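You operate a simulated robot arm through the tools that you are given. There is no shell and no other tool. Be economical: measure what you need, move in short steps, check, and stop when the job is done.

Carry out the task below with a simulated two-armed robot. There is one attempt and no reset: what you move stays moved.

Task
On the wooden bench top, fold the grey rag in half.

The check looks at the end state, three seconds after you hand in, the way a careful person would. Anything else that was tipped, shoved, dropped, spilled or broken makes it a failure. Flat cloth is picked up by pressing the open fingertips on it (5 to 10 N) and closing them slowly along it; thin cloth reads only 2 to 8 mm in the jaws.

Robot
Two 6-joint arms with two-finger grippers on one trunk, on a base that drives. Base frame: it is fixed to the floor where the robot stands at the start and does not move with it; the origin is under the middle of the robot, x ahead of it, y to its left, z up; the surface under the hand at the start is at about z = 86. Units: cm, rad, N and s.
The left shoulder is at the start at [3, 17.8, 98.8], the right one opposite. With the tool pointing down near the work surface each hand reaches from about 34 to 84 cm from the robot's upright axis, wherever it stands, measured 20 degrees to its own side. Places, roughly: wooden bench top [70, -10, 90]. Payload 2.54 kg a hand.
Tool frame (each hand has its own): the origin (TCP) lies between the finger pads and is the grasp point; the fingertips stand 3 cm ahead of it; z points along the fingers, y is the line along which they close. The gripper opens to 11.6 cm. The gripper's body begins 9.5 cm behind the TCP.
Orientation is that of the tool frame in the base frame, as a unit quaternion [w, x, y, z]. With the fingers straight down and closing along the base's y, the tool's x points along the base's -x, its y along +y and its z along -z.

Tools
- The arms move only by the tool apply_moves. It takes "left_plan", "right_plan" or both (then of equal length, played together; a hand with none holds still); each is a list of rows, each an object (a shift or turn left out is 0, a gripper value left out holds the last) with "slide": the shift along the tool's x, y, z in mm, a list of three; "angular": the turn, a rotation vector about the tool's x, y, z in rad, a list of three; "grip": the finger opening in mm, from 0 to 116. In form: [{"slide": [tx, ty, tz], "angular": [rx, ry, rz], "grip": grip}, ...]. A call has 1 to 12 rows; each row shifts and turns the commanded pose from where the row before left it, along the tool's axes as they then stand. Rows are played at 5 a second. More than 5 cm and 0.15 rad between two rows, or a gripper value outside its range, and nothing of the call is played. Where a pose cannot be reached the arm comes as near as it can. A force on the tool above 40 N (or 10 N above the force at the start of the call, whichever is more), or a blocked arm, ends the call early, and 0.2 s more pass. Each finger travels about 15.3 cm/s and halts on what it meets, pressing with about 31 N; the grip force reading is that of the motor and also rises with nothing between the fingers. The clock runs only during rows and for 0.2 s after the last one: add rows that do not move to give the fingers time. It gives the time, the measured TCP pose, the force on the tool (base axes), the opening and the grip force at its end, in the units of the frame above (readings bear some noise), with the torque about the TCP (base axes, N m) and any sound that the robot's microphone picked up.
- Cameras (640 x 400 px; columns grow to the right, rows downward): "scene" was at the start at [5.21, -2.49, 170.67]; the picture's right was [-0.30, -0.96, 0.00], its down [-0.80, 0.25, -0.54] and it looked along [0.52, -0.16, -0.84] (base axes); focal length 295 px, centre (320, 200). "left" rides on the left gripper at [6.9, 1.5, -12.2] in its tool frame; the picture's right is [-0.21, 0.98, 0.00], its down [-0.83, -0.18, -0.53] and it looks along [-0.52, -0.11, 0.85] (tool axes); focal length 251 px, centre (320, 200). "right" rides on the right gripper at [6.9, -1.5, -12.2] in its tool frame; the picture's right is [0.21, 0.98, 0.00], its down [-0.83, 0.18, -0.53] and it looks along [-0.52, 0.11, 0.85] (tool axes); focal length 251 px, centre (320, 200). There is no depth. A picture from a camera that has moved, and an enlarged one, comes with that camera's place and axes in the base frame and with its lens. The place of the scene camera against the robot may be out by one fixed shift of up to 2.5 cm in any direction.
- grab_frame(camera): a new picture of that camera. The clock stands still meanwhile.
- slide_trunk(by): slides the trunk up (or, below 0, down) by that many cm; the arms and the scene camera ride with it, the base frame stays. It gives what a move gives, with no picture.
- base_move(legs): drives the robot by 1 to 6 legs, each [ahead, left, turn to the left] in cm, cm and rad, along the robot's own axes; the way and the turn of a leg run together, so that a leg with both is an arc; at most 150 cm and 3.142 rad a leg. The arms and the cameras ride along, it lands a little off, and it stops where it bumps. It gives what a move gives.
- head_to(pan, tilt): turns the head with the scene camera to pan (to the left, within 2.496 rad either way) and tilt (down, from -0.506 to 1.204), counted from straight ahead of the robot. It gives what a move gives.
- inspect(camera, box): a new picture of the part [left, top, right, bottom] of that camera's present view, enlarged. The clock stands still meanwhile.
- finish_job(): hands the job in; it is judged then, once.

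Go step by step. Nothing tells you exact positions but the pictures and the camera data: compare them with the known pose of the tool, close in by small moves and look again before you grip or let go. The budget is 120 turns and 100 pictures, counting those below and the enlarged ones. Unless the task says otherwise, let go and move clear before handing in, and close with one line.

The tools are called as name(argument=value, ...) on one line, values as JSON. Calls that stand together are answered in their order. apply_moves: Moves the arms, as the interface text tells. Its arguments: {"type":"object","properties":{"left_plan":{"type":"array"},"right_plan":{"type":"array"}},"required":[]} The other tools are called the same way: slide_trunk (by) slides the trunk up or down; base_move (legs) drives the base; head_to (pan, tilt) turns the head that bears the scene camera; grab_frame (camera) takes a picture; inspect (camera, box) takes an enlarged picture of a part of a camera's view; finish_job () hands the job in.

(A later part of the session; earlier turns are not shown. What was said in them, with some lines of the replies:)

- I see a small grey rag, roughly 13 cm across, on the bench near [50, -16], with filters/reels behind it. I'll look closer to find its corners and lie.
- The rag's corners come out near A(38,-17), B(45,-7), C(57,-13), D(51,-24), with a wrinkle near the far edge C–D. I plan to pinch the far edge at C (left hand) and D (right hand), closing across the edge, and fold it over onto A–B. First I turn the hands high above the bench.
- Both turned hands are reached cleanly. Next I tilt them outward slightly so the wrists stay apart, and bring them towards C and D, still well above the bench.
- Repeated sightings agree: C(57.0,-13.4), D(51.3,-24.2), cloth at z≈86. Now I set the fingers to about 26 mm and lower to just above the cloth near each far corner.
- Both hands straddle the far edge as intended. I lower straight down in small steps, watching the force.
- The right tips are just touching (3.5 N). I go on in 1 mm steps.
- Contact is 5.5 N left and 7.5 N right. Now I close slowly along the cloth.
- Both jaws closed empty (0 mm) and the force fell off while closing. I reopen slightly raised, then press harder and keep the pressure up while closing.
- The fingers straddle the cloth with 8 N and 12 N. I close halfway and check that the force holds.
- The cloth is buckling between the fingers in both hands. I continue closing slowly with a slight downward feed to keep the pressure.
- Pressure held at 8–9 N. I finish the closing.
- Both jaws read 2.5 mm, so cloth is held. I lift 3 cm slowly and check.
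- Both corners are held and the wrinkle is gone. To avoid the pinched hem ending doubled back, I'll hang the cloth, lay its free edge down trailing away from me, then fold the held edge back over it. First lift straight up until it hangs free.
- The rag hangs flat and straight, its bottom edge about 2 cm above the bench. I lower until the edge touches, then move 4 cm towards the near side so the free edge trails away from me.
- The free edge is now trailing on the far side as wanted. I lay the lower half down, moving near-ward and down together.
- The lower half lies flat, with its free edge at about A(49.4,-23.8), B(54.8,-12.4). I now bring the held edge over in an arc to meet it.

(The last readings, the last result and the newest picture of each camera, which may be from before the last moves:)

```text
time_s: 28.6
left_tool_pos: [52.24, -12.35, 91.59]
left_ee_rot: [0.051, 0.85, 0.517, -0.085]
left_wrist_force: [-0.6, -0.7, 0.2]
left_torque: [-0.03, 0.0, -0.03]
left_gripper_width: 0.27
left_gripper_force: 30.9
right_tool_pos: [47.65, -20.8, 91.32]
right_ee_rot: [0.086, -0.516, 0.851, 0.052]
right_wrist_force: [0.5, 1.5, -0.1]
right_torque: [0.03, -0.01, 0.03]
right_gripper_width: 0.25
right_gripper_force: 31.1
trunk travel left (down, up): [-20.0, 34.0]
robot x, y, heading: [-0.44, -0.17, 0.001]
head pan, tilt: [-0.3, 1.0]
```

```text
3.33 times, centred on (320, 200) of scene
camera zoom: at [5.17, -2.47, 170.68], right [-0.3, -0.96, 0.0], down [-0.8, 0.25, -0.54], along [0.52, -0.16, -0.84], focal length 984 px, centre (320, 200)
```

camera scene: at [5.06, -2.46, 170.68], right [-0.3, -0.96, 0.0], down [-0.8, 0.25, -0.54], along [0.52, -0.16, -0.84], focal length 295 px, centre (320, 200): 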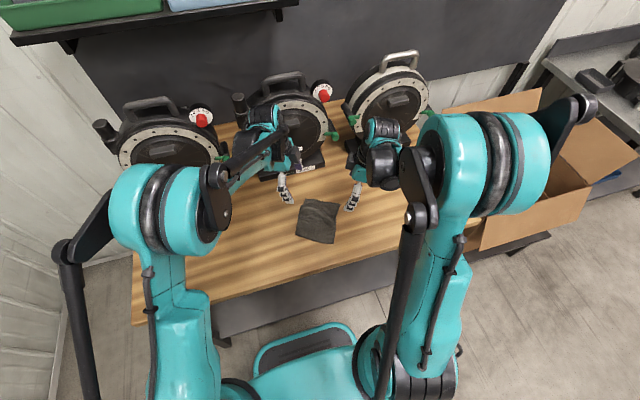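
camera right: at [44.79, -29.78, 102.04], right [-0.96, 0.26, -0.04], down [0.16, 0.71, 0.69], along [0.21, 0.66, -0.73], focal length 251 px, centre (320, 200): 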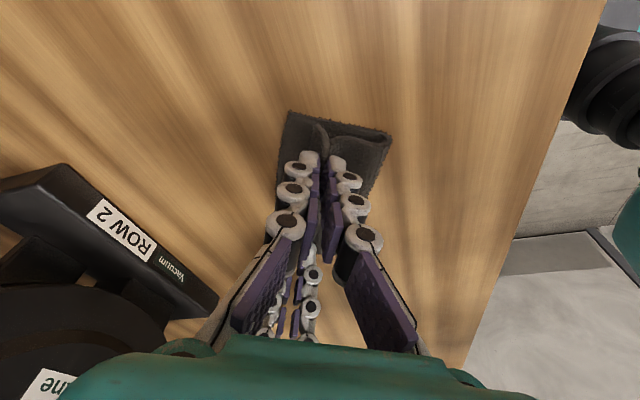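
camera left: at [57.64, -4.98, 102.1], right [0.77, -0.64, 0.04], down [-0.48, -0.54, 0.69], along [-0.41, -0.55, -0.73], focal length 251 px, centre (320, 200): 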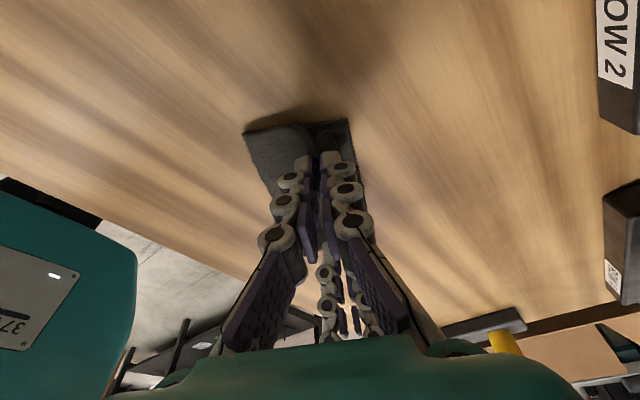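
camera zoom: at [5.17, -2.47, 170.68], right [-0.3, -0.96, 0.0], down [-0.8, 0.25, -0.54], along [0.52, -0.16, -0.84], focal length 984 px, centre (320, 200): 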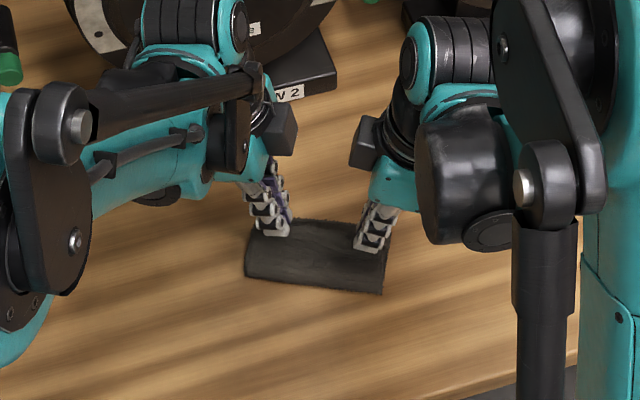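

The fold is forming cleanly and the bottom edge has not moved. I trim sideways and forward slightly to line up the edges and lower close to the cloth.

apply_moves(left_plan=[{"slide": [-0.4, 1.3, 5]}, {"slide": [-0.4, 1.3, 5]}, {"slide": [-0.4, 1.4, 5]}, {}], right_plan=[{"slide": [2.2, -3, 3.6]}, {"slide": [2.2, -3, 3.6]}, {"slide": [2.2, -3, 3.6]}, {}])

inspect(camera="left", box=[200, 80, 420, 260])

inspect(camera="right", box=[220, 80, 440, 260])

inspect(camera="scene", box=[270, 170, 366, 230])

```text
time_s: 29.6
left_tool_pos: [52.19, -12.99, 90.04]
left_ee_rot: [0.052, 0.85, 0.517, -0.085]
left_wrist_force: [-1.3, -1.6, 0.9]
left_torque: [-0.03, 0.01, 0.01]
left_gripper_width: 0.25
left_gripper_force: 30.7
right_tool_pos: [48.09, -21.61, 90.39]
right_ee_rot: [0.085, -0.516, 0.851, 0.052]
right_wrist_force: [0.6, 3.1, 0.6]
right_torque: [0.06, -0.03, -0.01]
right_gripper_width: 0.23
right_gripper_force: 31.3
trunk travel left (down, up): [-20.0, 34.0]
robot x, y, heading: [0.18, -0.05, 0.003]
head pan, tilt: [-0.3, 1.0]
```

```text
2.22 times, centred on (310, 170) of left
camera zoom: at [57.78, -5.54, 100.66], right [0.77, -0.64, 0.04], down [-0.48, -0.54, 0.69], along [-0.41, -0.55, -0.73], focal length 559 px, centre (342, 267)
```

zoom: 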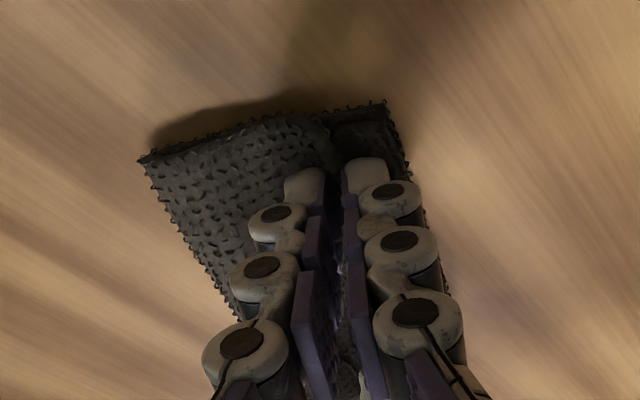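

```text
2.22 times, centred on (330, 170) of right
camera zoom: at [45.35, -30.6, 100.86], right [-0.96, 0.26, -0.04], down [0.16, 0.71, 0.69], along [0.21, 0.66, -0.73], focal length 559 px, centre (298, 267)
```

zoom: 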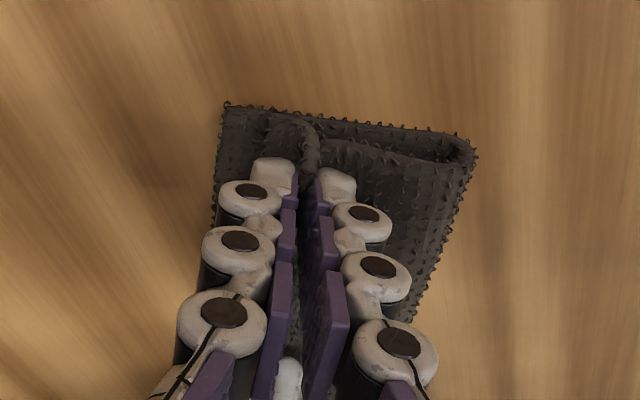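

```text
6.67 times, centred on (318, 200) of scene
camera zoom: at [5.19, -2.47, 170.68], right [-0.3, -0.96, 0.0], down [-0.8, 0.25, -0.54], along [0.52, -0.16, -0.84], focal length 1968 px, centre (333, 200)
```

zoom: 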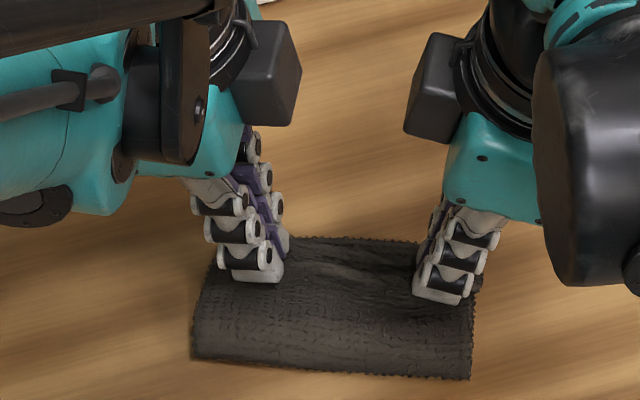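

The edges line up well in all views. I lower to light contact and then open a little.

apply_moves(left_plan=[{"slide": [0.8, 0, 3.9]}, {}], right_plan=[{"slide": [1.2, 0, 5.9]}, {}])

apply_moves(left_plan=[{"grip": 5}, {"grip": 8}, {"grip": 11}, {"grip": 14}, {}], right_plan=[{"grip": 5}, {"grip": 8}, {"grip": 11}, {"grip": 14}, {}])

inspect(camera="left", box=[200, 80, 420, 260])

inspect(camera="right", box=[220, 80, 440, 260])

```text
time_s: 30.2
left_tool_pos: [52.22, -12.95, 89.62]
left_ee_rot: [0.052, 0.85, 0.517, -0.085]
left_wrist_force: [-1.1, -2.4, 2.7]
left_torque: [-0.09, 0.03, -0.05]
left_gripper_width: 0.25
left_gripper_force: 31.0
right_tool_pos: [48.19, -21.51, 89.67]
right_ee_rot: [0.085, -0.516, 0.851, 0.052]
right_wrist_force: [1.2, 0.8, 3.1]
right_torque: [0.09, -0.04, 0.01]
right_gripper_width: 0.26
right_gripper_force: 31.1
trunk travel left (down, up): [-20.0, 34.0]
robot x, y, heading: [0.2, -0.3, 0.001]
head pan, tilt: [-0.3, 1.0]
```

```text
time_s: 31.4
left_tool_pos: [52.27, -12.95, 89.75]
left_ee_rot: [0.051, 0.85, 0.517, -0.085]
left_wrist_force: [-0.2, -0.8, 2.4]
left_torque: [0.03, 0.05, -0.01]
left_gripper_width: 1.35
left_gripper_force: 0.1
right_tool_pos: [48.2, -21.58, 89.6]
right_ee_rot: [0.086, -0.516, 0.851, 0.052]
right_wrist_force: [1.0, -0.9, 2.6]
right_torque: [-0.03, -0.01, 0.04]
right_gripper_width: 1.28
right_gripper_force: 0.0
trunk travel left (down, up): [-20.0, 34.0]
robot x, y, heading: [0.28, 0.3, 0.005]
head pan, tilt: [-0.3, 1.0]
```

```text
2.22 times, centred on (310, 170) of left
camera zoom: at [57.79, -5.53, 100.27], right [0.77, -0.64, 0.04], down [-0.48, -0.54, 0.69], along [-0.41, -0.55, -0.73], focal length 559 px, centre (342, 267)
```

zoom: 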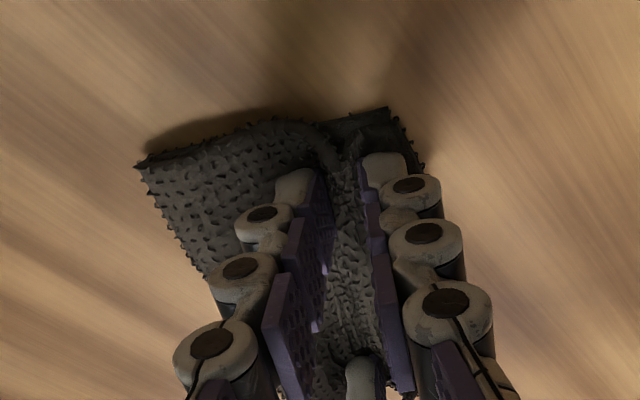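

```text
2.22 times, centred on (330, 170) of right
camera zoom: at [45.35, -30.57, 100.28], right [-0.96, 0.26, -0.04], down [0.16, 0.71, 0.69], along [0.21, 0.66, -0.73], focal length 559 px, centre (298, 267)
```

zoom: 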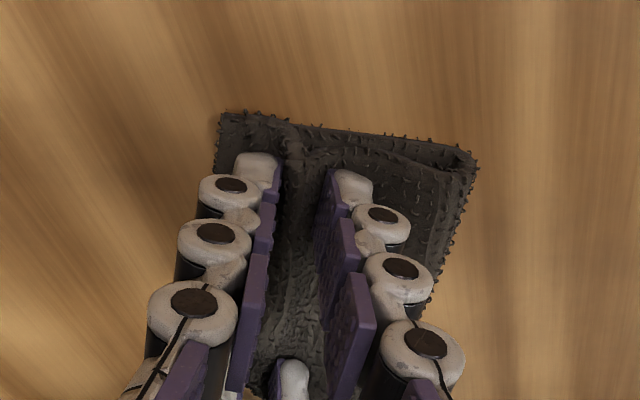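

The cloth is released. I lift both hands straight up, well clear, and look at the result.

apply_moves(left_plan=[{"slide": [-0.6, 0, -2.9]}, {"slide": [-1, 0, -4.9]}, {"slide": [-2, 0, -9.8]}, {"slide": [-4, 0, -19.6]}, {"slide": [-4, 0, -19.6]}, {"slide": [-4, 0, -19.6]}, {"slide": [10, 0, -30]}, {"slide": [20, 0, -20]}, {"slide": [20, 0, -10]}, {}], right_plan=[{"slide": [-0.6, 0, -2.9]}, {"slide": [-1, 0, -4.9]}, {"slide": [-2, 0, -9.8]}, {"slide": [-4, 0, -19.6]}, {"slide": [-4, 0, -19.6]}, {"slide": [-4, 0, -19.6]}, {"slide": [10, 0, -30]}, {"slide": [20, 0, -20]}, {"slide": [20, 0, -10]}, {}])

inspect(camera="scene", box=[270, 170, 366, 250])

grab_frame(camera="left")

grab_frame(camera="right")

```text
time_s: 33.6
left_tool_pos: [55.02, -7.54, 102.27]
left_ee_rot: [0.053, 0.85, 0.517, -0.086]
left_wrist_force: [0.2, 0.1, 0.4]
left_torque: [0.02, 0.0, 0.0]
left_gripper_width: 1.42
left_gripper_force: 0.0
right_tool_pos: [45.26, -26.96, 102.36]
right_ee_rot: [0.086, -0.516, 0.851, 0.053]
right_wrist_force: [0.7, 0.2, 0.7]
right_torque: [0.03, 0.0, -0.05]
right_gripper_width: 1.39
right_gripper_force: 0.1
trunk travel left (down, up): [-20.0, 34.0]
robot x, y, heading: [-0.12, 0.31, -0.0]
head pan, tilt: [-0.3, 1.0]
```

```text
5.00 times, centred on (318, 210) of scene
camera zoom: at [5.24, -2.5, 170.67], right [-0.3, -0.96, 0.0], down [-0.8, 0.25, -0.54], along [0.52, -0.16, -0.84], focal length 1476 px, centre (330, 150)
```

zoom: 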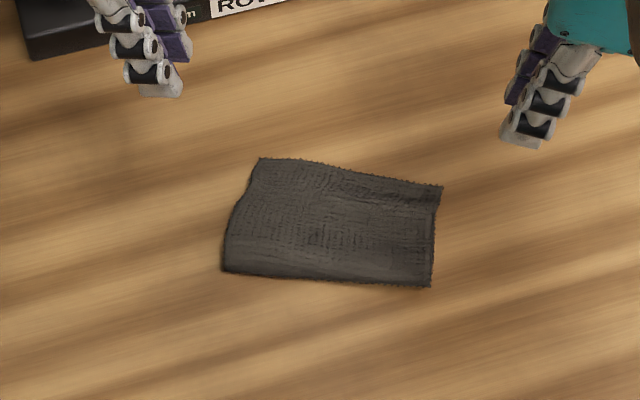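

```text
57 pictures are left
camera left: at [60.62, -0.1, 112.98], right [0.77, -0.64, 0.04], down [-0.48, -0.54, 0.69], along [-0.41, -0.55, -0.73], focal length 251 px, centre (320, 200)
```

left: 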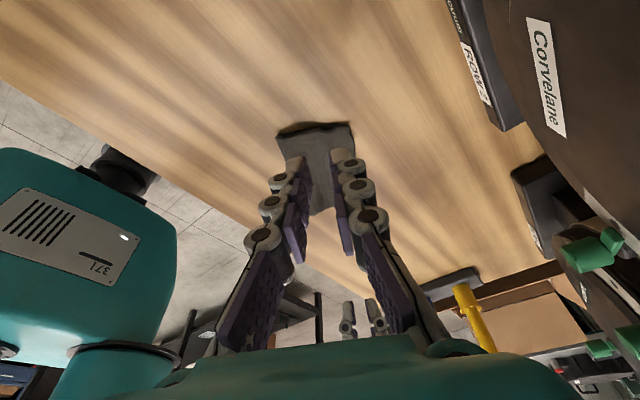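

```text
56 pictures are left
camera right: at [42.57, -35.98, 112.96], right [-0.96, 0.26, -0.04], down [0.16, 0.71, 0.69], along [0.21, 0.66, -0.72], focal length 251 px, centre (320, 200)
```

right: 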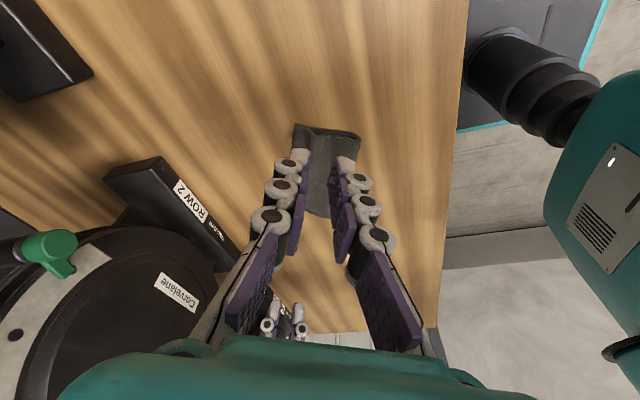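

The rag is now a neat half-height rectangle. I take one closer look at the edges before deciding.

inspect(camera="right", box=[270, 100, 390, 230])

inspect(camera="scene", box=[298, 196, 346, 232])

inspect(camera="left", box=[260, 100, 380, 230])

```text
3.08 times, centred on (330, 165) of right
camera zoom: at [42.57, -35.98, 112.96], right [-0.96, 0.26, -0.04], down [0.16, 0.71, 0.69], along [0.21, 0.66, -0.72], focal length 774 px, centre (289, 308)
```

zoom: 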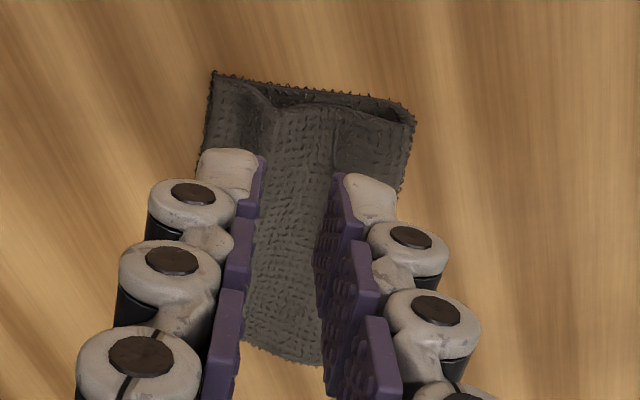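

```text
11.11 times, centred on (322, 214) of scene
camera zoom: at [5.24, -2.5, 170.67], right [-0.3, -0.96, 0.0], down [-0.8, 0.25, -0.54], along [0.52, -0.16, -0.84], focal length 3280 px, centre (298, 44)
```

zoom: 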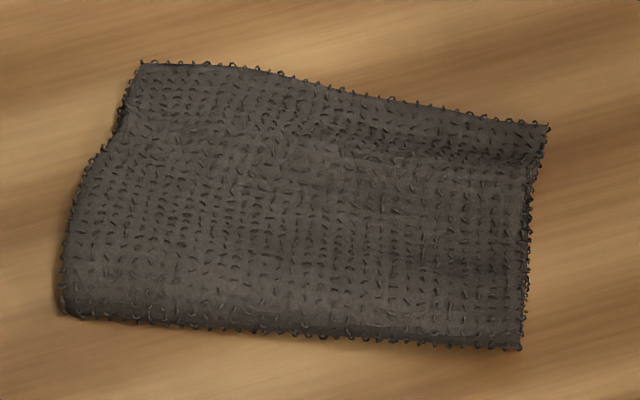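

```text
3.08 times, centred on (320, 165) of left
camera zoom: at [60.62, -0.1, 112.98], right [0.77, -0.64, 0.04], down [-0.48, -0.54, 0.69], along [-0.41, -0.55, -0.73], focal length 774 px, centre (320, 308)
```

zoom: 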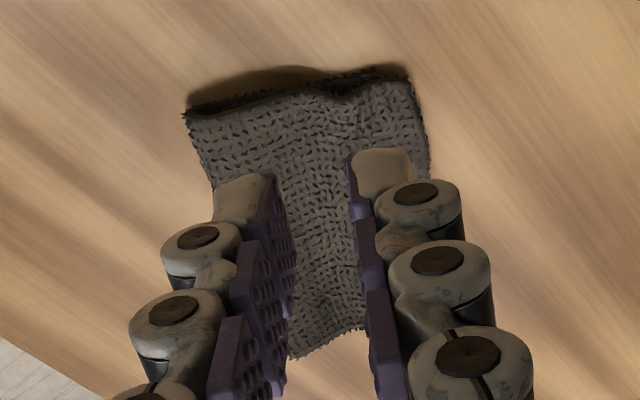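

The two edges coincide, the fold lies flat enough, both hands are clear, and nothing else was touched. I hand in.

finish_job()

```text
The job is handed in.
```

The grey rag is folded in half on the wooden bench top, with its edges lined up and both hands let go and clear; the job is handed in.
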